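You operate a simulated robot arm through the tools that you are given. There is no shell and no other tool.

You run a simulated two-armed robot. Do the job below in one go: nothing can be reset, and whatever is moved stays where it is left.

Task
Set the blue divider to C and the green one to E.
Fine: lift each knob to slide it and push it down again.

It is judged by the outcome, as a careful person would: the job done as asked, and still so three seconds after it is handed in. It fails if anything else is knocked over, pushed out of place, dropped, spilled or broken.

Robot
Two 7-joint arms with fingered hands on one trunk that stands fixed in place. Base frame: the origin is at the foot of the trunk, x ahead of it, y to its left, z up. Readings come in cm, rad, newtons and seconds.
The left shoulder is at [20, 13.5, 94.5], the right one opposite. Each reaches about 88.5 cm from its shoulder. Payload 4 kg a hand.
The TCP of each hand is the grasp point between the finger pads, 2.5 cm short of the fingertips. In the tool frame z runs along the fingers and y along their closing line. The gripper opens to 8.8 cm; its body begins 2.9 cm behind the TCP. The gripper is a hand of 4 fingers: y runs from the thumb to the fingers, the wrist lies at [-1.3, -10.6, -17.4] in the tool frame, and closing takes about 1.5 s.
Orientation is that of the tool frame in the base frame, as a unit quaternion [x, y, z, w]. With the fingers straight down and the wrist toward the robot, the tool's x, y and z point along [0, 1, 0], [1, 0, 0] and [0, 0, -1] of the base frame.

Tools
- The arms move only by the tool jog_arm. It takes "left_commands", "right_commands" or both (then of equal length, played together; a hand with none holds still); each is a list of rows, each a list of 6 numbers: the turn, a rotation vector about the base's x, y, z in units of 45 degrees (1.0 is 45 degrees), then the shift along the base's x, y, z in units of 500 mm (1.0 is 500 mm). In form: [[wx, wy, wz, dx, dy, dz], ...]. A call has 1 to 20 rows; each row is the pose to reach, as a shift and turn from the pose commanded when the call began. "left_jaw" and "right_jaw" are, for a hand that has rows, the finger opening in mm, from 0 to 88, set as the call begins (left out, the last holds). A call with a number of a shift or a turn outside -1 to 1 is refused whole. Each row takes 0.2 s and may step no farther than 5 cm and 0.15 rad from the row before; otherwise, or with a gripper value out of range, the whole call is refused. Where a pose cannot be reached the arm comes as near as it can. A force on the tool above 40 N (or 10 N above the force at the start of the call, whichever is more), or a blocked arm, ends the call early, and 0.2 s more pass. Each finger travels about 15.3 cm/s and halts on what it meets, pressing with about 30 N; the grip force reading is that of the motor and also rises with nothing between the fingers. The clock runs only during rows and for 0.2 s after the last one: add rows that repeat a pose to give the fingers time. It gives the time, the measured TCP pose, the force on the tool (base axes), the opening and the grip force at its end, in the units of the frame above (readings bear some noise), with the torque about the TCP (base axes, N m) and any sound that the robot's microphone picked up.
- Cameras (640 x 400 px; columns grow to the right, rows downward): "scene" is now at [14.36, -0.27, 155.24]; the picture's right is [-0.03, -1.00, 0.00], its down [-0.68, 0.02, -0.74] and it looks along [0.73, -0.03, -0.68] (base axes); focal length 343 px, centre (320, 200). "left" rides on the left gripper at [-6.4, -8.3, -9.8] in its tool frame; the picture's right is [-0.62, -0.37, 0.69], its down [0.71, -0.63, 0.30] and it looks along [0.32, 0.68, 0.65] (tool axes); focal length 265 px, centre (320, 200). "right" rides on the right gripper at [6.4, -8.3, -9.8] in its tool frame; the picture's right is [-0.62, 0.37, -0.69], its down [-0.71, -0.63, 0.30] and it looks along [-0.33, 0.68, 0.65] (tool axes); focal length 265 px, centre (320, 200). There is no depth. A picture from a camera that has moved, and an enlarged one, comes with that camera's place and axes in the base frame and with its lens.
- camera(camera): a new picture of that camera. It takes no simulated time.
- slide_trunk(by): slides the trunk up (or, below 0, down) by that many cm; the arms and the scene camera ride with it, the base frame stays. It gives what a move gives, with no picture.
- move_fingers(index, middle, ring, thumb_bend, thumb_turn, hand): sets how far each is bent, from 0 (flat) to 100 (curled in); at 30 the hand is open as for a grip, at 70 the pads meet at the TCP. One left out holds its place. A second passes; each finger stops where it meets its share of the squeeze, and holds until it gets a number again. A gripper value or a shape takes the hand back. It gives what a move gives, with no picture; readings hold the bend of each and the force on the fingers (four entries, about 0 where the hand has none), thumb and palm. thumb_turn goes from beside the hand (0) to across from the fingers (100), as for a grip.
- set_grasp(shape, hand): the hand has 4 fingers and takes this shape, open, in about a second: jaw (thumb against the fingers, like two jaws); tri (thumb and two fingers); tip (a fingertip pinch); poke (one finger out to press); point (the index stretched); flat (the hand flat); cup (the hand cupped); fist (a fist). The gripper value then closes the fingers along that shape, each until it touches; the sizes above hold for jaw. It gives what a move gives, with no picture.
- head_to(pan, tilt): turns the head with the scene camera to pan (to the left, within 1.693 rad either way) and tilt (down, from -0.506 to 1.204), counted from straight ahead of the robot. It gives what a move gives.
- zoom(camera, box): a new picture of the part [left, top, right, bottom] of that camera's present view, enlarged. It takes no simulated time.
- sign_off(): hands the job in; it is judged then, once.

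Nothing tells you positions but the pictures and the camera data. Unless the task says otherwise, let go and move clear before handing in.

The tools are called as name(argument=value, ...) on one line, values as JSON. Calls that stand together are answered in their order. jog_arm: Moves the arms, as the interface text tells. Its arguments: {"type":"object","properties":{"left_commands":{"type":"array"},"left_jaw":{"type":"number"},"right_commands":{"type":"array"},"right_jaw":{"type":"number"}},"required":[]} The other tools are called the same way: slide_trunk (by) moves the trunk up or down; set_grasp (shape, hand) gives the hand a shape; move_fingers (index, middle, ring, thumb_bend, thumb_turn, hand) moves the fingers one by one; head_to (pan, tilt) turns the head that bears the scene camera; camera (camera) takes a picture; zoom (camera, box) takes an enlarged picture of a part of a camera's view; sign_off () hands the job in.

At the start:

```text
time: 0.0
left_tool_pos: [58.52, 17.57, 123.38]
left_tcp_rot: [0.707, 0.707, 0.0, 0.0]
left_force: [-1.0, -0.6, -0.4]
left_wrist_torque: [0.01, -0.01, -0.01]
left_finger_gap: 8.73
left_grip_force: 0.1
left_shape: jaw
left_bend: [30.0, 30.0, 30.0, 30.0, 98.0]
left_finger forces: [0.0, 0.0, 0.0, 0.0, 0.0, 0.0]
right_tool_pos: [50.49, -28.77, 114.07]
right_tcp_rot: [0.708, 0.707, 0.0, 0.0]
right_force: [-0.2, 0.7, 0.1]
right_wrist_torque: [-0.02, 0.0, 0.01]
right_finger_gap: 8.77
right_grip_force: 0.1
right_shape: jaw
right_bend: [30.0, 30.0, 30.0, 30.0, 98.0]
right_finger forces: [0.1, 0.0, 0.0, 0.0, 0.1, 0.0]
trunk travel left (down, up): [-55.0, 22.0]
head pan, tilt (commanded): [-0.035, 0.745]
```

scene: 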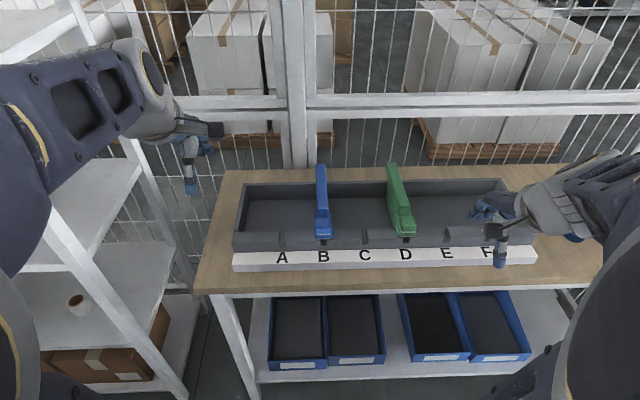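
right: 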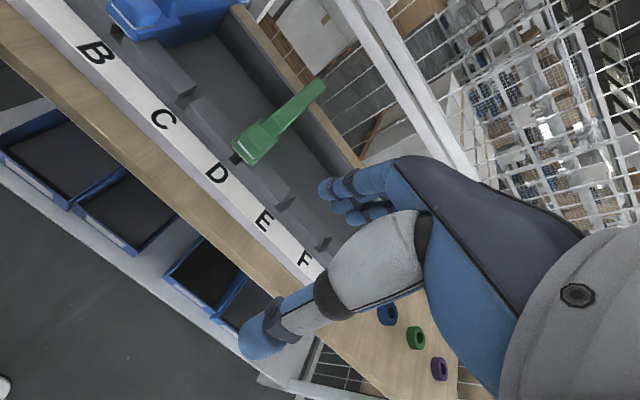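
left: 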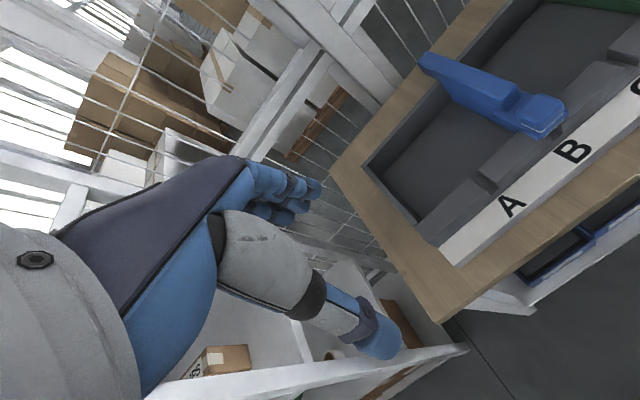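

I see a tray on a table with a blue divider at B and a green one at D, with labels A–F along the front. I'll zoom in to see the knobs and notches better.

zoom(camera="scene", box=[220, 150, 420, 275])

zoom(camera="scene", box=[370, 150, 570, 275])

zoom(camera="right", box=[60, 0, 340, 175])

zoom(camera="left", box=[360, 0, 640, 175])

```text
3.20 times, centred on (320, 212) of scene
camera zoom: at [14.36, -0.27, 155.24], right [-0.03, -1.0, 0.0], down [-0.68, 0.02, -0.74], along [0.73, -0.03, -0.68], focal length 1097 px, centre (320, 160)
```

zoom: 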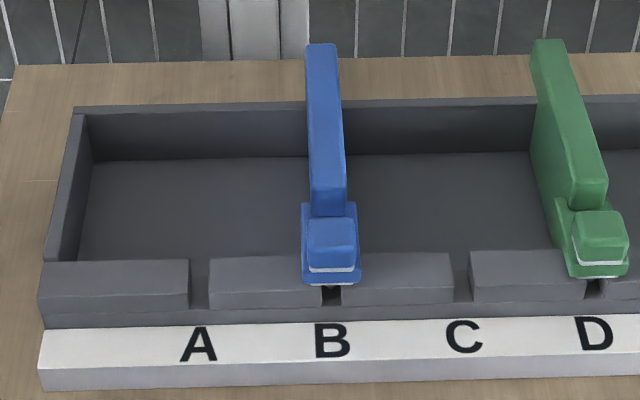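

```text
3.20 times, centred on (470, 212) of scene
camera zoom: at [14.36, -0.27, 155.24], right [-0.03, -1.0, 0.0], down [-0.68, 0.02, -0.74], along [0.73, -0.03, -0.68], focal length 1097 px, centre (-160, 160)
```

zoom: 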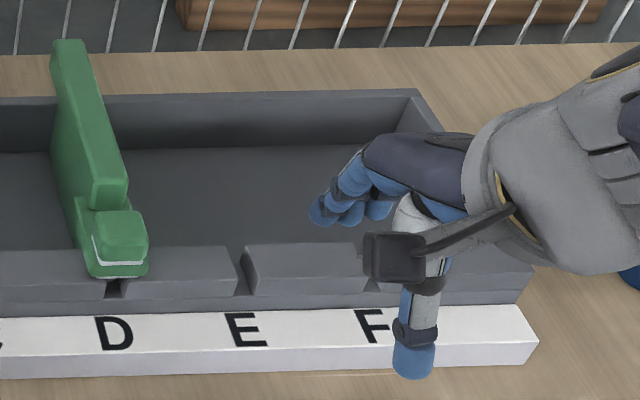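

```text
2.29 times, centred on (200, 88) of right
camera zoom: at [42.37, -22.43, 123.88], right [0.37, -0.62, 0.69], down [-0.63, -0.71, -0.3], along [0.68, -0.33, -0.65], focal length 607 px, centre (594, 457)
```

zoom: 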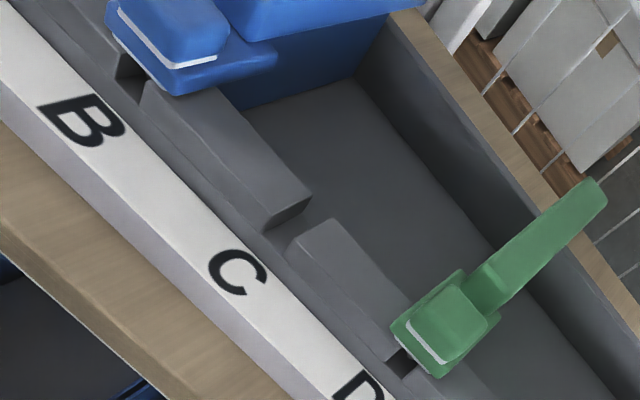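

```text
2.29 times, centred on (500, 88) of left
camera zoom: at [50.18, 11.08, 133.22], right [-0.37, -0.62, -0.69], down [-0.63, 0.71, -0.3], along [0.68, 0.32, -0.65], focal length 607 px, centre (-91, 457)
```

zoom: 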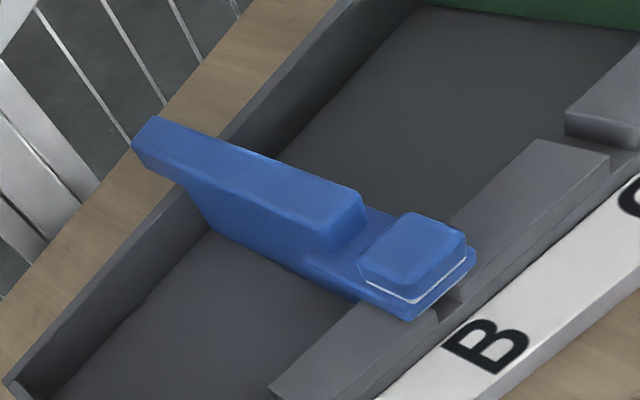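

Triangulating the scene and left views puts the blue knob's top near (69, -3, 97.5), with slot spacing of about 10 cm. I'll zoom closer on both knobs to measure their shapes before moving.

zoom(camera="scene", box=[296, 205, 352, 240])

zoom(camera="scene", box=[376, 205, 432, 240])

zoom(camera="left", box=[500, 70, 596, 130])

zoom(camera="right", box=[210, 90, 306, 180])

```text
11.43 times, centred on (324, 222) of scene
camera zoom: at [14.36, -0.27, 155.24], right [-0.03, -1.0, 0.0], down [-0.68, 0.02, -0.74], along [0.73, -0.03, -0.68], focal length 3916 px, centre (274, -57)
```

zoom: 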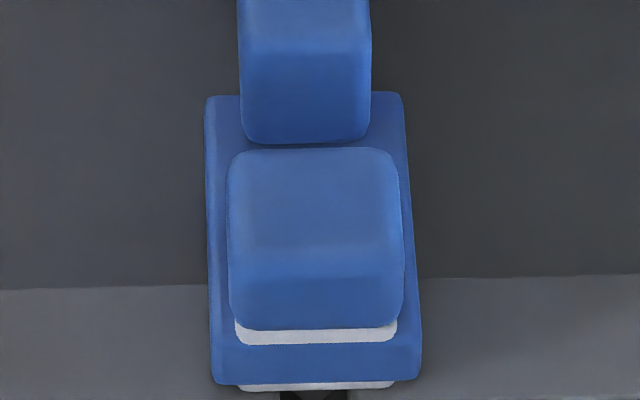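

```text
11.43 times, centred on (404, 222) of scene
camera zoom: at [14.36, -0.27, 155.24], right [-0.03, -1.0, 0.0], down [-0.68, 0.02, -0.74], along [0.73, -0.03, -0.68], focal length 3916 px, centre (-640, -57)
```

zoom: 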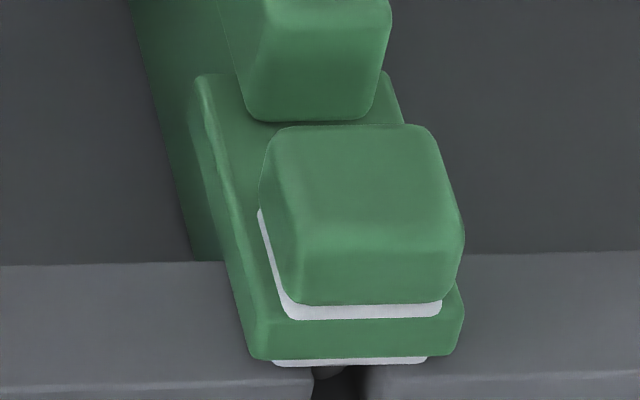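

```text
6.67 times, centred on (548, 100) of left
camera zoom: at [50.18, 11.08, 133.22], right [-0.37, -0.62, -0.69], down [-0.63, 0.71, -0.3], along [0.68, 0.32, -0.65], focal length 1769 px, centre (-1200, 867)
```

zoom: 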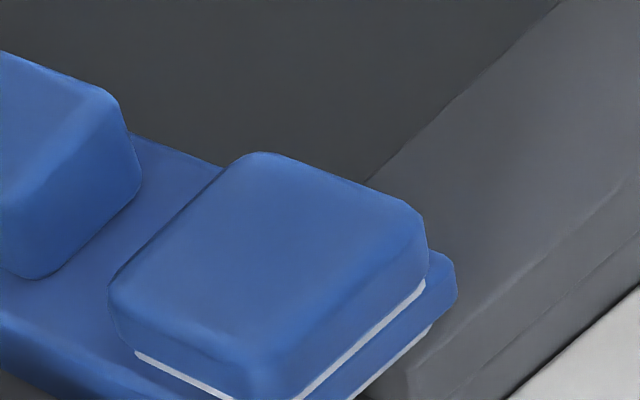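

```text
4.44 times, centred on (258, 135) of right
camera zoom: at [42.37, -22.43, 123.88], right [0.37, -0.62, 0.69], down [-0.63, -0.71, -0.3], along [0.68, -0.33, -0.65], focal length 1180 px, centre (596, 489)
```

zoom: 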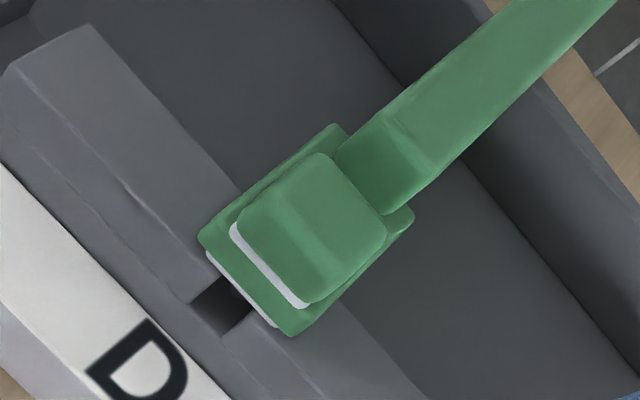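

The knobs are about 3.5 cm wide, 3 cm deep and 2 cm tall, sitting on a wider base plate. Blue is near (69, -3.0) and green near (69, -22.6), so C should be near y = -12.8 and E near y = -32.4. I'll turn the right hand 90° so it closes along y, and bring it toward a spot above green.

jog_arm(right_commands=[[0, 0, 0.1667, 0.03, 0.01, 0], [0, 0, 0.3333, 0.06, 0.02, 0], [0, 0, 0.5, 0.09, 0.03, 0], [0, 0, 0.6667, 0.12, 0.04, 0], [0, 0, 0.8333, 0.15, 0.05, 0], [0, 0, 1.0, 0.18, 0.06, 0], [0, 0, 1.0, 0.18, 0.06, 0]])

```text
time: 1.6
left_tool_pos: [58.45, 17.48, 123.37]
left_tcp_rot: [0.707, 0.707, 0.001, 0.0]
left_force: [0.0, 0.7, 0.4]
left_wrist_torque: [-0.02, -0.02, 0.0]
left_finger_gap: 8.78
left_grip_force: 0.1
left_shape: jaw
left_bend: [30.0, 30.0, 30.0, 30.0, 98.0]
left_finger forces: [0.0, 0.1, 0.0, 0.0, 0.0, 0.0]
right_tool_pos: [59.3, -25.8, 114.18]
right_tcp_rot: [0.382, 0.924, 0.0, 0.0]
right_force: [0.2, 0.3, 0.1]
right_wrist_torque: [-0.02, 0.01, 0.0]
right_finger_gap: 8.78
right_grip_force: 0.0
right_shape: jaw
right_bend: [30.0, 30.0, 30.0, 30.0, 98.0]
right_finger forces: [0.0, 0.1, 0.0, 0.0, 0.0, 0.0]
trunk travel left (down, up): [-55.0, 22.0]
head pan, tilt (commanded): [-0.035, 0.745]
```

The right hand is at (59.3, -25.8, 114.2) and has turned 45° cleanly. I'll do the second half of the turn and move above the green knob, staying high.

jog_arm(right_commands=[[0, 0, 0.1667, 0.03, 0.01, 0], [0, 0, 0.3333, 0.06, 0.02, 0], [0, 0, 0.5, 0.09, 0.03, 0], [0, 0, 0.6667, 0.12, 0.04, 0], [0, 0, 0.8333, 0.15, 0.05, 0], [0, 0, 1.0, 0.19, 0.064, 0], [0, 0, 1.0, 0.19, 0.064, 0]])

camera(camera="scene")

camera(camera="right")

camera(camera="left")

```text
time: 3.2
left_tool_pos: [58.62, 17.5, 123.32]
left_tcp_rot: [0.708, 0.707, -0.001, 0.0]
left_force: [0.3, 0.0, -0.1]
left_wrist_torque: [-0.01, -0.01, -0.01]
left_finger_gap: 8.76
left_grip_force: 0.0
left_shape: jaw
left_bend: [30.0, 30.0, 30.0, 30.0, 98.0]
left_finger forces: [0.0, 0.0, 0.0, 0.0, 0.0, 0.0]
right_tool_pos: [69.0, -22.5, 113.92]
right_tcp_rot: [0.0, 1.0, 0.0, 0.0]
right_force: [0.4, -0.4, -0.5]
right_wrist_torque: [-0.01, -0.02, 0.02]
right_finger_gap: 8.76
right_grip_force: 0.0
right_shape: jaw
right_bend: [30.0, 30.0, 30.0, 30.0, 98.0]
right_finger forces: [0.0, 0.1, 0.0, 0.0, 0.0, 0.1]
trunk travel left (down, up): [-55.0, 22.0]
head pan, tilt (commanded): [-0.035, 0.745]
```

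```text
taken
camera scene: at [14.35, -0.27, 155.24], right [-0.03, -1.0, 0.0], down [-0.68, 0.02, -0.74], along [0.73, -0.03, -0.68], focal length 343 px, centre (320, 200)
```

scene: 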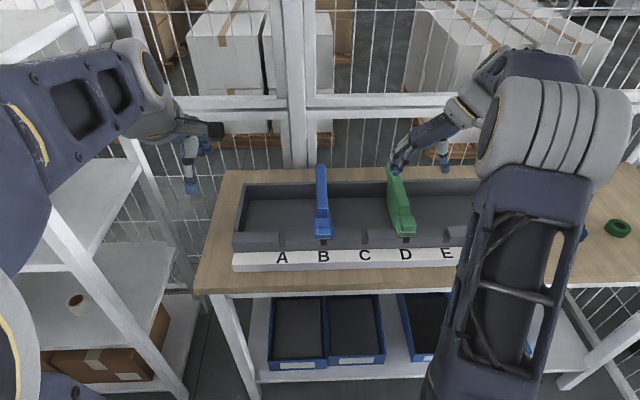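

```text
taken
camera right: at [62.71, -31.02, 123.77], right [0.62, 0.37, 0.69], down [0.71, -0.63, -0.3], along [0.32, 0.68, -0.65], focal length 265 px, centre (320, 200)
```

right: 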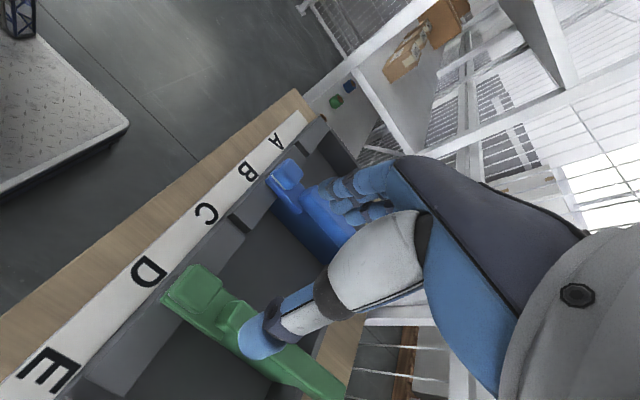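

```text
taken
camera left: at [50.17, 11.07, 133.22], right [-0.37, -0.62, -0.69], down [-0.63, 0.71, -0.3], along [0.68, 0.32, -0.65], focal length 265 px, centre (320, 200)
```

left: 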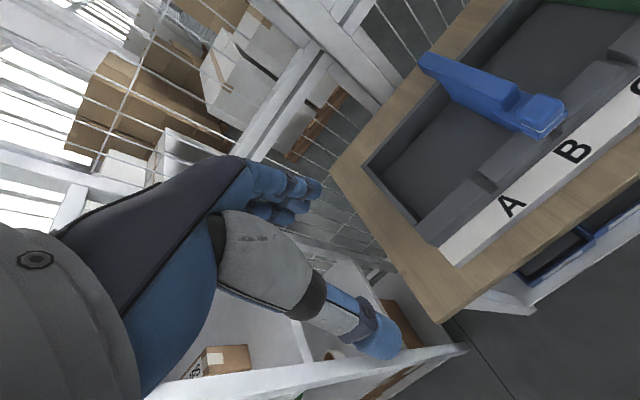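

The right hand is over green with closing along y. I'll zoom in to see where the fingers and thumb really sit relative to the knob.

zoom(camera="scene", box=[370, 90, 482, 160])

zoom(camera="right", box=[140, 130, 460, 400])

```text
5.71 times, centred on (426, 125) of scene
camera zoom: at [14.35, -0.27, 155.24], right [-0.03, -1.0, 0.0], down [-0.68, 0.02, -0.74], along [0.73, -0.03, -0.68], focal length 1958 px, centre (-286, 629)
```

zoom: 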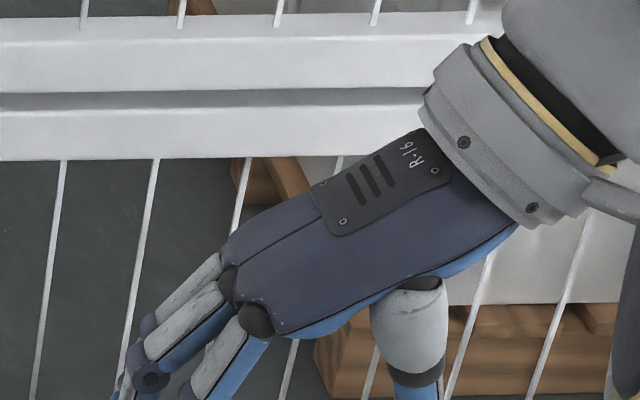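

```text
1.48 times, centred on (300, 265) of right
camera zoom: at [62.71, -31.02, 123.77], right [0.62, 0.37, 0.69], down [0.71, -0.63, -0.3], along [0.32, 0.68, -0.65], focal length 393 px, centre (350, 104)
```

zoom: 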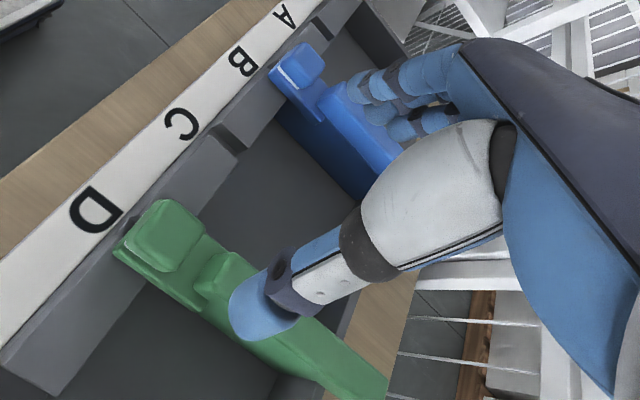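

I need the fingertip and thumb tip positions, so I'll zoom on the tips.

zoom(camera="scene", box=[376, 120, 472, 180])

zoom(camera="right", box=[300, 140, 460, 240])

```text
6.67 times, centred on (424, 150) of scene
camera zoom: at [14.35, -0.27, 155.24], right [-0.03, -1.0, 0.0], down [-0.68, 0.02, -0.74], along [0.73, -0.03, -0.68], focal length 2285 px, centre (-373, 533)
```

zoom: 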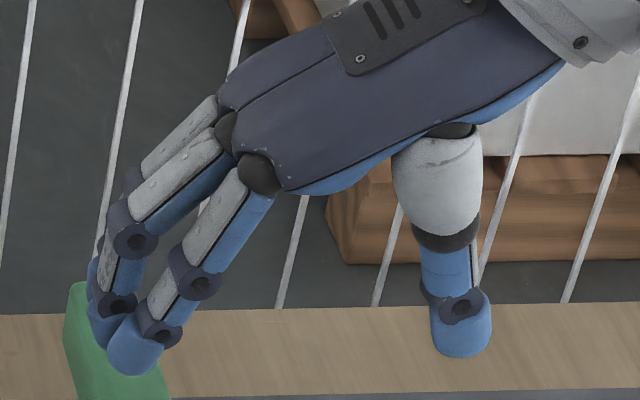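

```text
4.00 times, centred on (380, 190) of right
camera zoom: at [62.71, -31.02, 123.77], right [0.62, 0.37, 0.69], down [0.71, -0.63, -0.3], along [0.32, 0.68, -0.65], focal length 1062 px, centre (80, 240)
```

zoom: 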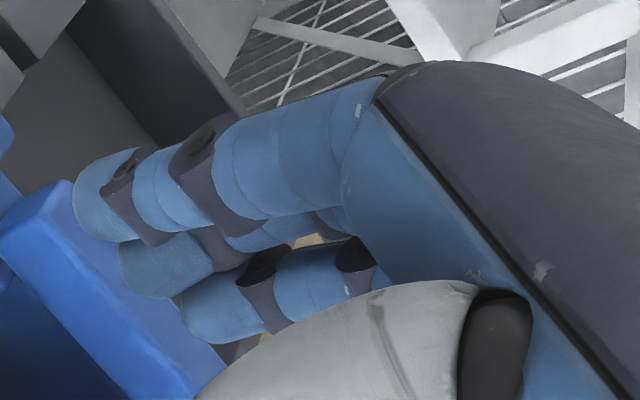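

The thumb lines up with the TCP, with index and middle either side of it and the ring finger further back near the wall. The "tri" shape (thumb and two fingers) looks best for gripping only the knob, so I'll try it up here.

set_grasp(shape="tri", hand="right")

zoom(camera="scene", box=[376, 120, 472, 180])

camera(camera="right")

```text
time: 4.1
left_tool_pos: [58.62, 17.53, 123.36]
left_tcp_rot: [0.707, 0.707, 0.0, -0.001]
left_force: [0.1, -0.3, -0.8]
left_wrist_torque: [0.01, -0.03, -0.04]
left_finger_gap: 8.77
left_grip_force: 0.1
left_shape: jaw
left_bend: [30.0, 30.0, 30.0, 30.0, 98.0]
left_finger forces: [0.0, 0.1, 0.1, 0.1, 0.1, 0.1]
right_tool_pos: [69.08, -22.55, 113.94]
right_tcp_rot: [0.001, 1.0, 0.0, -0.001]
right_force: [0.1, 0.6, 0.4]
right_wrist_torque: [-0.04, 0.0, -0.02]
right_finger_gap: 8.75
right_grip_force: 0.1
right_shape: tri
right_bend: [30.0, 30.0, 99.0, 30.0, 98.0]
right_finger forces: [0.1, 0.0, 0.0, 0.0, 0.0, 0.0]
trunk travel left (down, up): [-55.0, 22.0]
head pan, tilt (commanded): [-0.035, 0.745]
```

```text
6.67 times, centred on (424, 150) of scene
camera zoom: at [14.36, -0.27, 155.24], right [-0.03, -1.0, 0.0], down [-0.68, 0.02, -0.74], along [0.73, -0.03, -0.68], focal length 2285 px, centre (-373, 533)
```

zoom: 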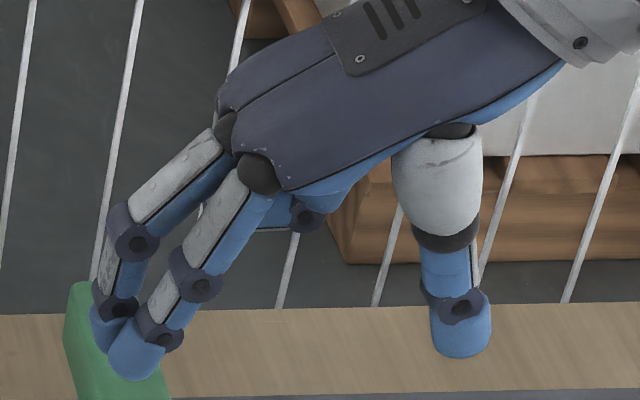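

```text
taken
camera right: at [62.69, -31.0, 123.77], right [0.62, 0.37, 0.69], down [0.71, -0.63, -0.3], along [0.33, 0.68, -0.65], focal length 265 px, centre (320, 200)
```

right: 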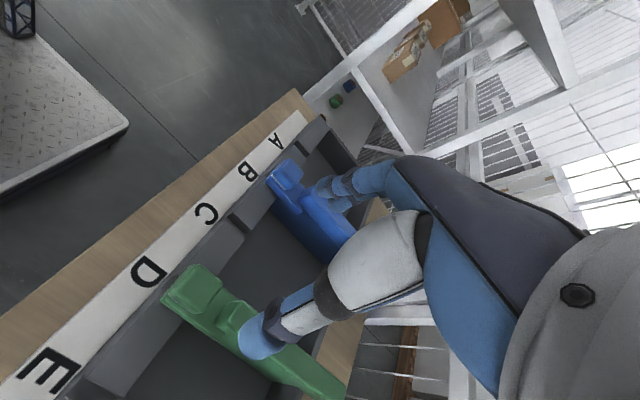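

The "tri" shape curls the ring finger down at TCP height near the wall, which could bump it. I'll keep the ring finger open instead and test closing index, middle and thumb in the air to learn the tip geometry.

move_fingers(hand="right", index=54, middle=54, ring=25, thumb_bend=54)

zoom(camera="scene", box=[376, 120, 472, 180])

zoom(camera="right", box=[140, 140, 460, 340])

```text
time: 5.1
left_tool_pos: [58.55, 17.55, 123.36]
left_tcp_rot: [0.707, 0.707, 0.0, 0.0]
left_force: [0.3, 0.7, -0.1]
left_wrist_torque: [0.0, 0.03, -0.03]
left_finger_gap: 8.76
left_grip_force: 0.0
left_shape: jaw
left_bend: [30.0, 30.0, 30.0, 30.0, 98.0]
left_finger forces: [0.0, 0.0, 0.0, 0.1, 0.0, 0.1]
right_tool_pos: [68.99, -22.52, 113.88]
right_tcp_rot: [0.001, 1.0, 0.0, 0.0]
right_force: [0.1, -0.1, -0.2]
right_wrist_torque: [-0.01, -0.02, 0.0]
right_finger_gap: 3.36
right_grip_force: 0.0
right_shape: fingers
right_bend: [54.0, 54.0, 25.0, 54.0, 98.0]
right_finger forces: [0.0, 0.0, 0.0, 0.0, 0.0, 0.0]
trunk travel left (down, up): [-55.0, 22.0]
head pan, tilt (commanded): [-0.035, 0.745]
```

```text
6.67 times, centred on (424, 150) of scene
camera zoom: at [14.36, -0.27, 155.24], right [-0.03, -1.0, 0.0], down [-0.68, 0.02, -0.74], along [0.73, -0.03, -0.68], focal length 2285 px, centre (-373, 533)
```

zoom: 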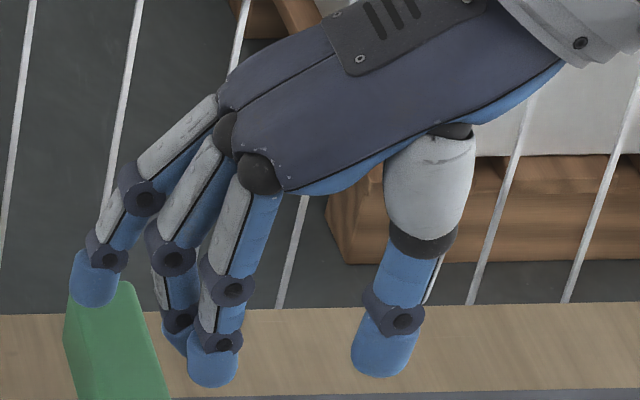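

```text
2.00 times, centred on (300, 240) of right
camera zoom: at [62.69, -31.0, 123.77], right [0.62, 0.37, 0.69], down [0.71, -0.63, -0.3], along [0.33, 0.68, -0.65], focal length 531 px, centre (360, 120)
```

zoom: 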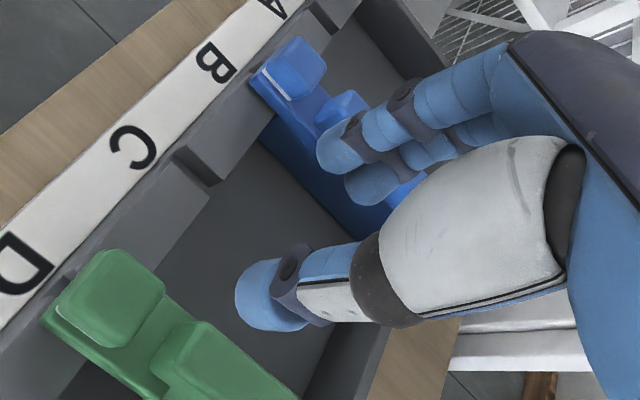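

The tips drop by up to about 0.8 cm as they close, so the TCP should grip at about z = 98.7. I'll reopen the fingers, then descend to just above the knob.

move_fingers(hand="right", index=32, middle=32, ring=25, thumb_bend=32)

jog_arm(right_commands=[[0, 0, 0, 0, -0.001, -0.04], [0, 0, 0, 0, -0.002, -0.08], [0, 0, 0, 0, -0.002, -0.12], [0, 0, 0, 0, -0.002, -0.16], [0, 0, 0, 0, -0.002, -0.2], [0, 0, 0, 0, -0.002, -0.22], [0, 0, 0, 0, -0.002, -0.22]])

zoom(camera="scene", box=[366, 160, 478, 230])

camera(camera="right")

```text
time: 6.1
left_tool_pos: [58.55, 17.43, 123.42]
left_tcp_rot: [0.707, 0.707, 0.0, 0.0]
left_force: [-0.1, 0.5, 0.6]
left_wrist_torque: [0.02, -0.02, 0.01]
left_finger_gap: 8.74
left_grip_force: 0.0
left_shape: jaw
left_bend: [30.0, 30.0, 30.0, 30.0, 98.0]
left_finger forces: [0.0, 0.1, 0.0, 0.0, 0.1, 0.1]
right_tool_pos: [68.9, -22.5, 114.05]
right_tcp_rot: [0.002, 1.0, 0.0, 0.0]
right_force: [-0.4, 0.2, -0.3]
right_wrist_torque: [0.01, -0.01, -0.01]
right_finger_gap: 8.03
right_grip_force: 0.0
right_shape: fingers
right_bend: [32.0, 32.0, 25.0, 32.0, 98.0]
right_finger forces: [0.0, 0.1, 0.1, 0.0, 0.1, 0.0]
trunk travel left (down, up): [-55.0, 22.0]
head pan, tilt (commanded): [-0.035, 0.745]
```

```text
time: 7.7
left_tool_pos: [58.49, 17.51, 123.32]
left_tcp_rot: [0.707, 0.707, -0.001, 0.0]
left_force: [0.4, -0.6, -0.7]
left_wrist_torque: [-0.04, -0.01, -0.02]
left_finger_gap: 8.8
left_grip_force: 0.1
left_shape: jaw
left_bend: [30.0, 30.0, 30.0, 30.0, 98.0]
left_finger forces: [0.0, 0.0, 0.0, 0.1, 0.1, 0.0]
right_tool_pos: [69.05, -22.74, 102.92]
right_tcp_rot: [0.001, 1.0, -0.001, -0.001]
right_force: [-0.3, -0.3, 0.7]
right_wrist_torque: [-0.02, 0.01, 0.02]
right_finger_gap: 8.0
right_grip_force: 0.1
right_shape: fingers
right_bend: [32.0, 32.0, 25.0, 32.0, 98.0]
right_finger forces: [0.0, 0.0, 0.0, 0.1, 0.1, 0.1]
trunk travel left (down, up): [-55.0, 22.0]
head pan, tilt (commanded): [-0.035, 0.745]
```

```text
5.71 times, centred on (422, 195) of scene
camera zoom: at [14.36, -0.27, 155.24], right [-0.03, -1.0, 0.0], down [-0.68, 0.02, -0.74], along [0.73, -0.03, -0.68], focal length 1958 px, centre (-263, 229)
```

zoom: 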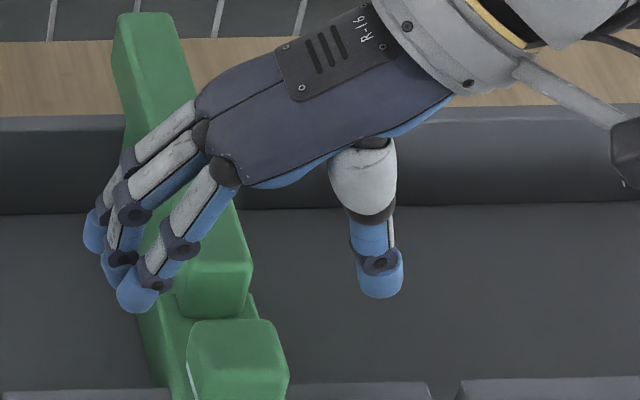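

```text
taken
camera right: at [62.78, -31.12, 112.76], right [0.62, 0.37, 0.69], down [0.71, -0.63, -0.3], along [0.32, 0.68, -0.65], focal length 265 px, centre (320, 200)
```

right: 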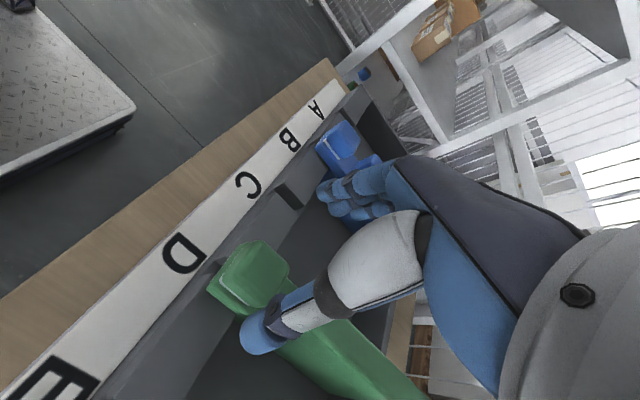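

The hand is at (69.05, -22.7, 102.9). I'll zoom the wrist camera on the green knob to refine its position before the final descent.

zoom(camera="right", box=[190, 220, 318, 340])

zoom(camera="scene", box=[376, 205, 432, 240])

```text
3.33 times, centred on (254, 280) of right
camera zoom: at [62.78, -31.12, 112.76], right [0.62, 0.37, 0.69], down [0.71, -0.63, -0.3], along [0.32, 0.68, -0.65], focal length 885 px, centre (540, -67)
```

zoom: 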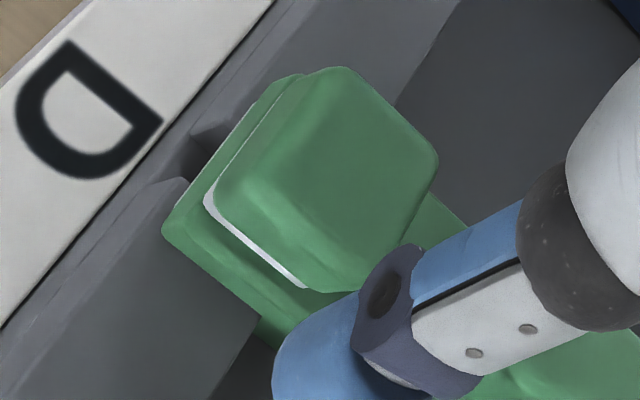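

```text
11.43 times, centred on (404, 222) of scene
camera zoom: at [14.36, -0.27, 155.24], right [-0.03, -1.0, 0.0], down [-0.68, 0.02, -0.74], along [0.73, -0.03, -0.68], focal length 3916 px, centre (-640, -57)
```

zoom: 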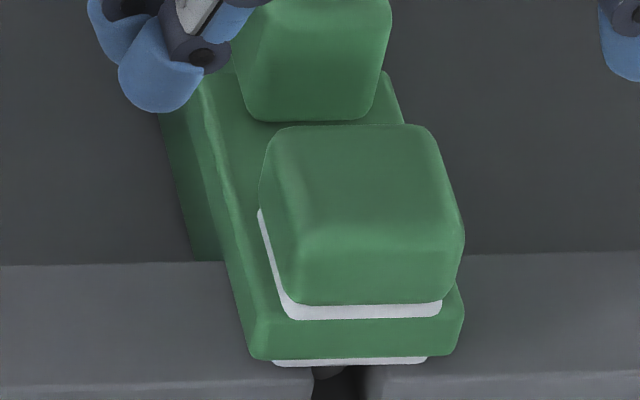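

Cross-checking both cameras puts the green knob's centre at about (69.8, -23.05) with its top near z = 96.8, so the slots are 10 cm apart (C ≈ -13, E ≈ -33). I'll correct x and y, then go down to z ≈ 98.

jog_arm(right_commands=[[0, 0, 0, 0.015, -0.006, 0], [0, 0, 0, 0.015, -0.006, -0.02], [0, 0, 0, 0.015, -0.006, -0.04], [0, 0, 0, 0.015, -0.006, -0.06], [0, 0, 0, 0.015, -0.006, -0.08], [0, 0, 0, 0.015, -0.006, -0.098], [0, 0, 0, 0.015, -0.006, -0.098]])

zoom(camera="right", box=[190, 150, 400, 350])

zoom(camera="scene", box=[366, 185, 462, 245])

```text
time: 9.3
left_tool_pos: [58.48, 17.46, 123.33]
left_tcp_rot: [0.707, 0.707, 0.0, 0.001]
left_force: [0.4, -0.2, -0.2]
left_wrist_torque: [-0.01, -0.02, 0.05]
left_finger_gap: 8.77
left_grip_force: 0.0
left_shape: jaw
left_bend: [30.0, 30.0, 30.0, 30.0, 98.0]
left_finger forces: [0.0, 0.0, 0.0, 0.1, 0.1, 0.0]
right_tool_pos: [69.83, -22.95, 98.14]
right_tcp_rot: [0.001, 1.0, 0.0, 0.0]
right_force: [-0.4, 1.3, 0.6]
right_wrist_torque: [0.01, -0.02, 0.0]
right_finger_gap: 8.02
right_grip_force: 0.0
right_shape: fingers
right_bend: [32.0, 32.0, 25.0, 32.0, 98.0]
right_finger forces: [0.1, 0.0, 0.1, 0.0, 0.0, 0.0]
trunk travel left (down, up): [-55.0, 22.0]
head pan, tilt (commanded): [-0.035, 0.745]
```

```text
2.00 times, centred on (295, 250) of right
camera zoom: at [63.62, -31.46, 107.9], right [0.62, 0.37, 0.69], down [0.71, -0.63, -0.3], along [0.33, 0.68, -0.65], focal length 531 px, centre (370, 100)
```

zoom: 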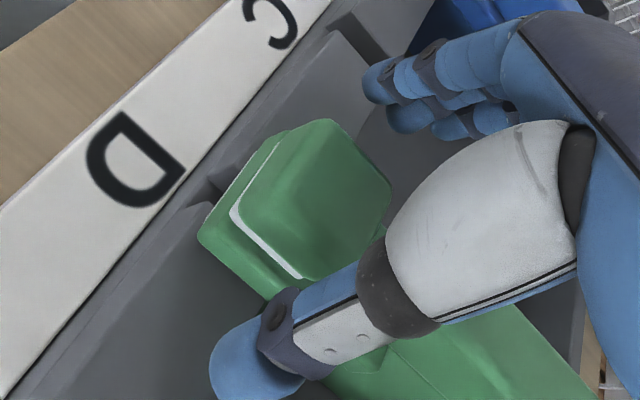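

```text
6.67 times, centred on (414, 215) of scene
camera zoom: at [14.36, -0.27, 155.24], right [-0.03, -1.0, 0.0], down [-0.68, 0.02, -0.74], along [0.73, -0.03, -0.68], focal length 2285 px, centre (-307, 100)
```

zoom: 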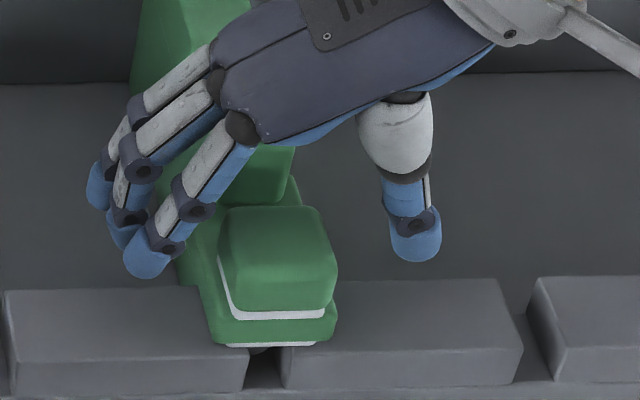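

The fingers straddle the green knob, centred within a few millimetres. I'll drop another 0.3 cm and close index, middle and thumb on it.

jog_arm(right_commands=[[0, 0, 0, -0.002, -0.001, -0.006], [0, 0, 0, -0.002, -0.001, -0.006]])

move_fingers(hand="right", index=70, middle=70, thumb_bend=70)

zoom(camera="right", box=[190, 150, 400, 350])

zoom(camera="scene", box=[366, 185, 462, 245])

```text
time: 9.9
left_tool_pos: [58.48, 17.42, 123.26]
left_tcp_rot: [0.707, 0.707, 0.0, 0.0]
left_force: [0.9, -0.2, -1.2]
left_wrist_torque: [-0.01, 0.03, 0.01]
left_finger_gap: 8.76
left_grip_force: 0.0
left_shape: jaw
left_bend: [30.0, 30.0, 30.0, 30.0, 98.0]
left_finger forces: [0.0, 0.1, 0.0, 0.0, 0.0, 0.0]
right_tool_pos: [69.56, -23.1, 97.84]
right_tcp_rot: [0.0, 1.0, 0.0, 0.0]
right_force: [0.0, 0.3, 0.4]
right_wrist_torque: [-0.01, 0.03, 0.0]
right_finger_gap: 8.04
right_grip_force: 0.0
right_shape: fingers
right_bend: [32.0, 32.0, 25.0, 32.0, 98.0]
right_finger forces: [0.1, 0.0, 0.0, 0.0, 0.0, 0.0]
trunk travel left (down, up): [-55.0, 22.0]
head pan, tilt (commanded): [-0.035, 0.745]
```

```text
time: 10.9
left_tool_pos: [58.53, 17.58, 123.43]
left_tcp_rot: [0.707, 0.707, 0.0, 0.0]
left_force: [1.2, -0.2, -0.1]
left_wrist_torque: [0.01, 0.0, -0.04]
left_finger_gap: 8.75
left_grip_force: 0.1
left_shape: jaw
left_bend: [30.0, 30.0, 30.0, 30.0, 98.0]
left_finger forces: [0.0, 0.0, 0.0, 0.0, 0.1, 0.0]
right_tool_pos: [69.76, -22.83, 97.8]
right_tcp_rot: [0.0, 1.0, 0.0, 0.0]
right_force: [0.4, 4.8, 0.6]
right_wrist_torque: [0.14, 0.01, 0.07]
right_finger_gap: 2.86
right_grip_force: 12.3
right_shape: fingers
right_bend: [58.0, 60.0, 25.0, 56.0, 97.0]
right_finger forces: [7.2, 7.9, 0.0, 0.1, 10.3, 0.0]
trunk travel left (down, up): [-55.0, 22.0]
head pan, tilt (commanded): [-0.035, 0.745]
```

```text
2.00 times, centred on (295, 250) of right
camera zoom: at [63.44, -31.44, 107.64], right [0.62, 0.37, 0.69], down [0.71, -0.63, -0.3], along [0.32, 0.68, -0.65], focal length 531 px, centre (370, 100)
```

zoom: 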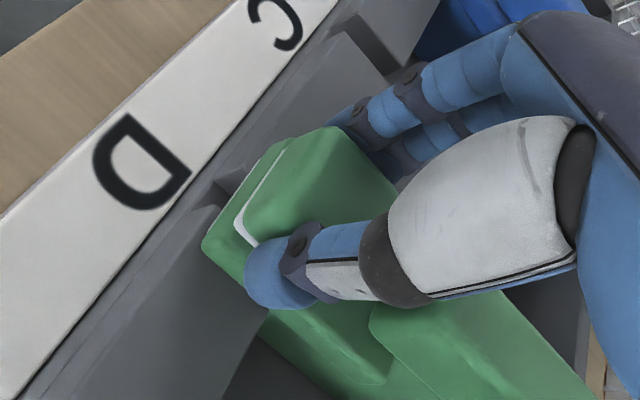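

```text
6.67 times, centred on (414, 215) of scene
camera zoom: at [14.36, -0.25, 155.24], right [-0.03, -1.0, 0.0], down [-0.68, 0.02, -0.74], along [0.73, -0.03, -0.68], focal length 2285 px, centre (-307, 100)
```

zoom: 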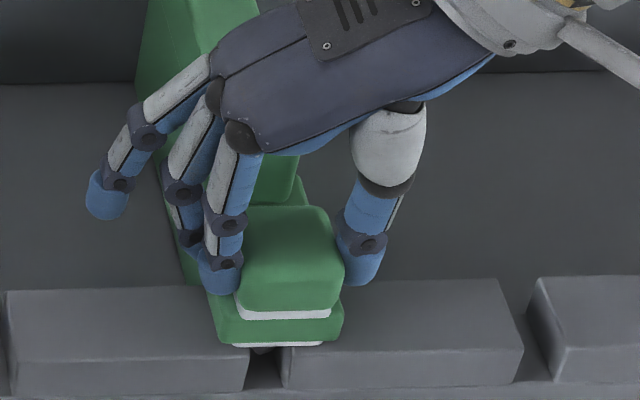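

The grip is good, with 7–10 N on each of the three digits and the pads on the knob's sides. I'll lift gently by about 1 cm and watch the force.

jog_arm(right_commands=[[0, 0, 0, 0, 0, 0.004], [0, 0, 0, 0, 0, 0.008], [0, 0, 0, 0, 0, 0.012], [0, 0, 0, 0, 0, 0.016], [0, 0, 0, 0, 0, 0.02], [0, 0, 0, 0, 0, 0.02]])

zoom(camera="right", box=[190, 150, 400, 350])

zoom(camera="scene", box=[366, 185, 462, 245])

```text
time: 12.3
left_tool_pos: [58.65, 17.56, 123.34]
left_tcp_rot: [0.707, 0.707, -0.001, 0.0]
left_force: [-0.1, -0.1, 0.0]
left_wrist_torque: [0.0, 0.0, 0.02]
left_finger_gap: 8.77
left_grip_force: 0.0
left_shape: jaw
left_bend: [30.0, 30.0, 30.0, 30.0, 98.0]
left_finger forces: [0.0, 0.0, 0.0, 0.0, 0.0, 0.0]
right_tool_pos: [69.65, -23.09, 98.85]
right_tcp_rot: [0.0, 1.0, 0.0, -0.001]
right_force: [2.1, 4.9, -2.3]
right_wrist_torque: [0.18, -0.04, 0.09]
right_finger_gap: 2.89
right_grip_force: 13.4
right_shape: fingers
right_bend: [58.0, 60.0, 25.0, 56.0, 97.0]
right_finger forces: [7.8, 7.9, 0.0, 0.0, 9.7, 0.0]
trunk travel left (down, up): [-55.0, 22.0]
head pan, tilt (commanded): [-0.035, 0.745]
```

```text
2.00 times, centred on (295, 250) of right
camera zoom: at [63.42, -31.45, 108.64], right [0.62, 0.37, 0.69], down [0.71, -0.63, -0.3], along [0.32, 0.68, -0.65], focal length 531 px, centre (370, 100)
```

zoom: 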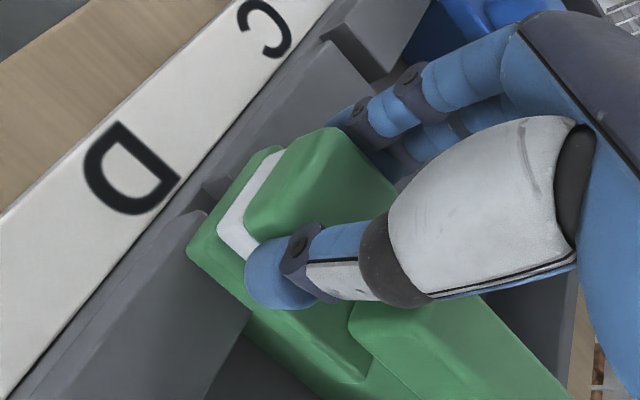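

```text
6.67 times, centred on (414, 215) of scene
camera zoom: at [14.37, -0.25, 155.24], right [-0.03, -1.0, 0.0], down [-0.68, 0.02, -0.74], along [0.73, -0.03, -0.68], focal length 2285 px, centre (-307, 100)
```

zoom: 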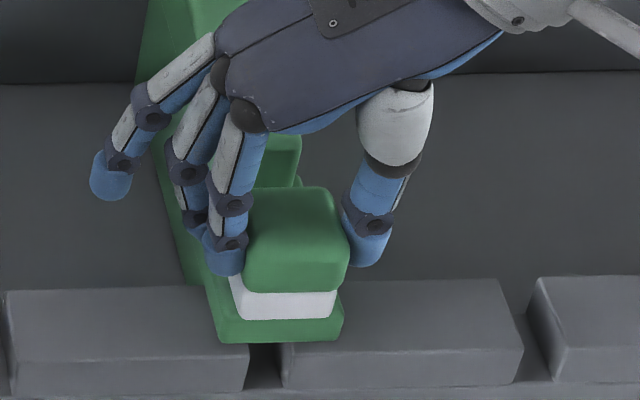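

The knob has risen about 1 cm out of the base, exposing the white stem, with only about 2 N of resistance. I'll lift a little more to clear the notch fully and feel for the stop.

jog_arm(right_commands=[[0, 0, 0, 0, 0, 0.003], [0, 0, 0, 0, 0, 0.006], [0, 0, 0, 0, 0, 0.009], [0, 0, 0, 0, 0, 0.012], [0, 0, 0, 0, 0, 0.012]])

zoom(camera="scene", box=[366, 185, 462, 245])

```text
time: 13.5
left_tool_pos: [58.47, 17.48, 123.32]
left_tcp_rot: [0.708, 0.706, 0.0, 0.0]
left_force: [0.2, 0.1, 0.2]
left_wrist_torque: [0.0, 0.01, 0.01]
left_finger_gap: 8.75
left_grip_force: 0.1
left_shape: jaw
left_bend: [30.0, 30.0, 30.0, 30.0, 98.0]
left_finger forces: [0.0, 0.0, 0.0, 0.0, 0.1, 0.0]
right_tool_pos: [69.62, -22.99, 99.44]
right_tcp_rot: [0.0, 1.0, -0.001, 0.0]
right_force: [1.3, 2.9, 1.1]
right_wrist_torque: [0.07, -0.05, 0.06]
right_finger_gap: 2.86
right_grip_force: 13.0
right_shape: fingers
right_bend: [59.0, 61.0, 25.0, 56.0, 97.0]
right_finger forces: [6.5, 6.9, 0.0, 0.0, 11.5, 0.0]
trunk travel left (down, up): [-55.0, 22.0]
head pan, tilt (commanded): [-0.035, 0.745]
```

```text
6.67 times, centred on (414, 215) of scene
camera zoom: at [14.37, -0.27, 155.24], right [-0.03, -1.0, 0.0], down [-0.68, 0.02, -0.74], along [0.73, -0.03, -0.68], focal length 2285 px, centre (-307, 100)
```

zoom: 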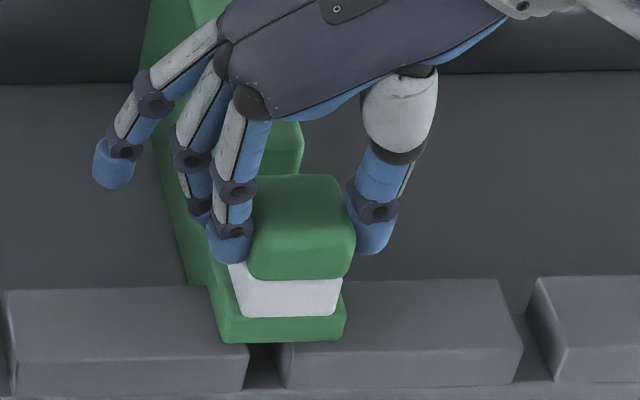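

The knob is up 1.6 cm and the base has shifted about 0.2 cm, so it's clear of the notch. I'll slide it right toward E at low speed.

jog_arm(right_commands=[[0, 0, 0, 0, -0.01, 0], [0, 0, 0, 0, -0.02, 0], [0, 0, 0, 0, -0.03, 0], [0, 0, 0, 0, -0.04, 0], [0, 0, 0, 0, -0.05, 0], [0, 0, 0, 0, -0.06, 0], [0, 0, 0, 0, -0.07, 0], [0, 0, 0, 0, -0.08, 0], [0, 0, 0, 0, -0.09, 0], [0, 0, 0, 0, -0.1, 0], [0, 0, 0, 0, -0.1, 0]])

camera(camera="scene")

camera(camera="right")

```text
time: 15.9
left_tool_pos: [58.5, 17.53, 123.36]
left_tcp_rot: [0.708, 0.706, -0.001, 0.0]
left_force: [0.1, -0.2, -0.5]
left_wrist_torque: [0.01, 0.02, -0.03]
left_finger_gap: 8.75
left_grip_force: 0.0
left_shape: jaw
left_bend: [30.0, 30.0, 30.0, 30.0, 98.0]
left_finger forces: [0.0, 0.1, 0.1, 0.1, 0.0, 0.0]
right_tool_pos: [69.73, -27.94, 99.57]
right_tcp_rot: [0.001, 1.0, -0.001, 0.0]
right_force: [0.0, 3.1, 8.6]
right_wrist_torque: [0.01, 0.01, 0.1]
right_finger_gap: 2.82
right_grip_force: 13.3
right_shape: fingers
right_bend: [59.0, 61.0, 25.0, 57.0, 97.0]
right_finger forces: [7.4, 7.5, 0.1, 0.0, 11.4, 0.0]
trunk travel left (down, up): [-55.0, 22.0]
head pan, tilt (commanded): [-0.035, 0.745]
```

```text
taken
camera scene: at [14.34, -0.25, 155.24], right [-0.03, -1.0, 0.0], down [-0.68, 0.02, -0.74], along [0.73, -0.03, -0.68], focal length 343 px, centre (320, 200)
```

scene: 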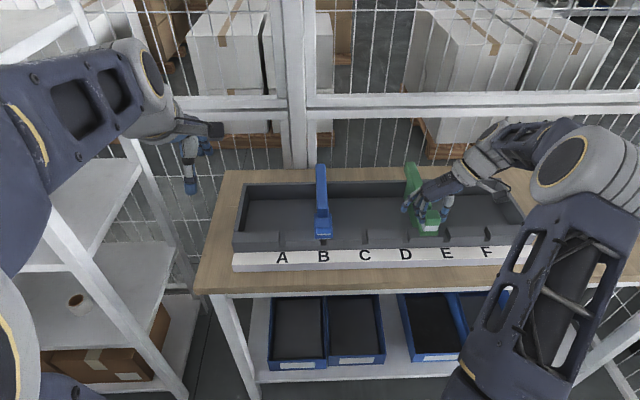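

```text
taken
camera right: at [63.4, -36.43, 109.33], right [0.62, 0.37, 0.69], down [0.71, -0.63, -0.3], along [0.32, 0.68, -0.65], focal length 265 px, centre (320, 200)
```

right: 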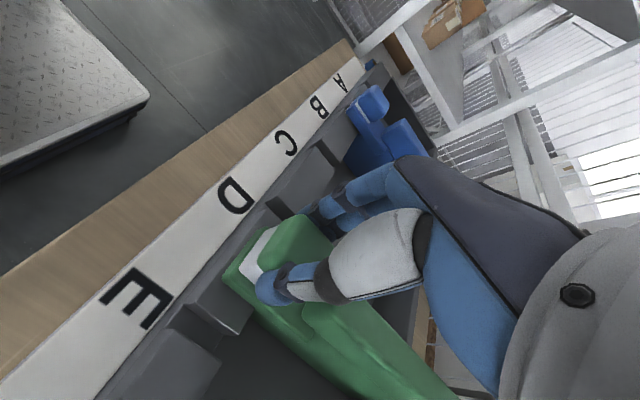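

It slid 5 cm smoothly and is halfway. I'll zoom to check the knob is still well gripped and raised.

zoom(camera="scene", box=[390, 185, 486, 245])

zoom(camera="right", box=[160, 180, 350, 340])

```text
6.67 times, centred on (438, 215) of scene
camera zoom: at [14.34, -0.25, 155.24], right [-0.03, -1.0, 0.0], down [-0.68, 0.02, -0.74], along [0.73, -0.03, -0.68], focal length 2285 px, centre (-467, 100)
```

zoom: 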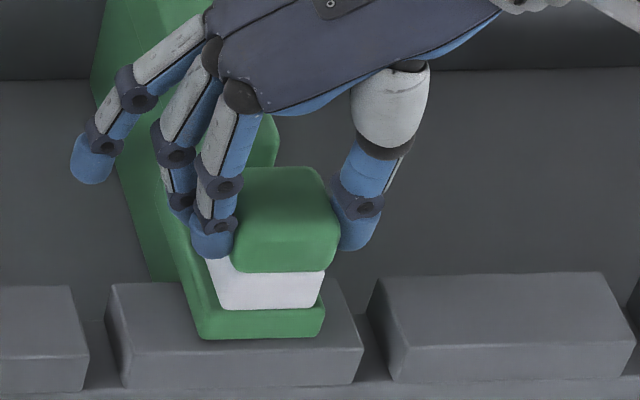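

```text
2.50 times, centred on (255, 260) of right
camera zoom: at [63.4, -36.43, 109.33], right [0.62, 0.37, 0.69], down [0.71, -0.63, -0.3], along [0.32, 0.68, -0.65], focal length 664 px, centre (482, 50)
```

zoom: 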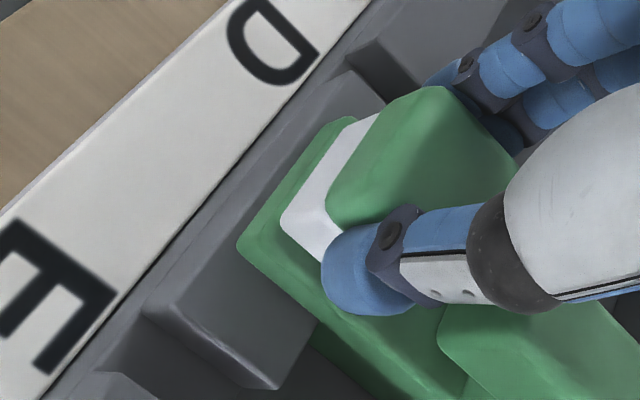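

The stem is still well exposed and the divider needs about 4.7 cm more. I'll slide 4.6 cm and check alignment with notch E.

jog_arm(right_commands=[[0, 0, 0, 0, -0.01, 0], [0, 0, 0, 0, -0.02, 0], [0, 0, 0, 0, -0.03, 0], [0, 0, 0, 0, -0.04, 0], [0, 0, 0, 0, -0.05, 0], [0, 0, 0, 0, -0.06, 0], [0, 0, 0, 0, -0.07, 0], [0, 0, 0, 0, -0.08, 0], [0, 0, 0, 0, -0.088, 0], [0, 0, 0, 0, -0.092, 0], [0, 0, 0, 0, -0.092, 0]])

zoom(camera="scene", box=[400, 190, 496, 250])

zoom(camera="right", box=[160, 180, 350, 340])

```text
time: 18.3
left_tool_pos: [58.47, 17.58, 123.28]
left_tcp_rot: [0.707, 0.707, 0.0, 0.0]
left_force: [0.4, 0.5, -0.2]
left_wrist_torque: [0.02, 0.02, -0.01]
left_finger_gap: 8.75
left_grip_force: 0.1
left_shape: jaw
left_bend: [30.0, 30.0, 30.0, 30.0, 98.0]
left_finger forces: [0.1, 0.0, 0.1, 0.0, 0.1, 0.0]
right_tool_pos: [69.64, -32.54, 99.45]
right_tcp_rot: [0.001, 1.0, 0.0, 0.0]
right_force: [-1.2, 0.6, 0.0]
right_wrist_torque: [0.04, 0.02, 0.05]
right_finger_gap: 2.87
right_grip_force: 12.5
right_shape: fingers
right_bend: [59.0, 62.0, 25.0, 56.0, 97.0]
right_finger forces: [6.6, 6.6, 0.0, 0.1, 11.9, 0.1]
trunk travel left (down, up): [-55.0, 22.0]
head pan, tilt (commanded): [-0.035, 0.745]
```

```text
6.67 times, centred on (448, 220) of scene
camera zoom: at [14.36, -0.27, 155.24], right [-0.03, -1.0, 0.0], down [-0.68, 0.02, -0.74], along [0.73, -0.03, -0.68], focal length 2285 px, centre (-533, 67)
```

zoom: 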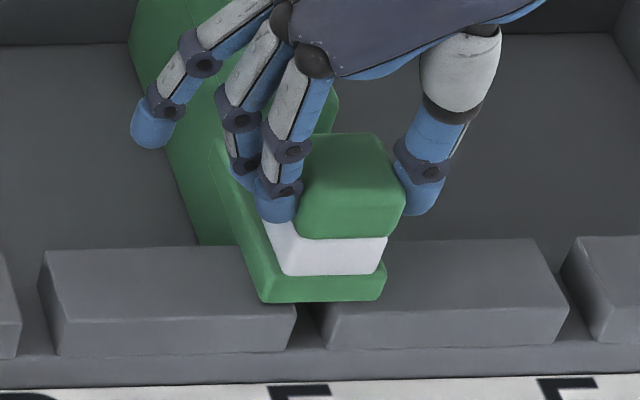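

```text
2.50 times, centred on (255, 260) of right
camera zoom: at [63.43, -41.03, 109.26], right [0.62, 0.37, 0.69], down [0.71, -0.63, -0.3], along [0.32, 0.68, -0.65], focal length 664 px, centre (482, 50)
```

zoom: 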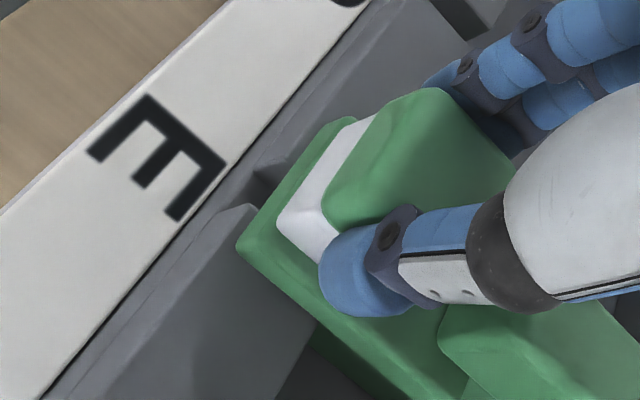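

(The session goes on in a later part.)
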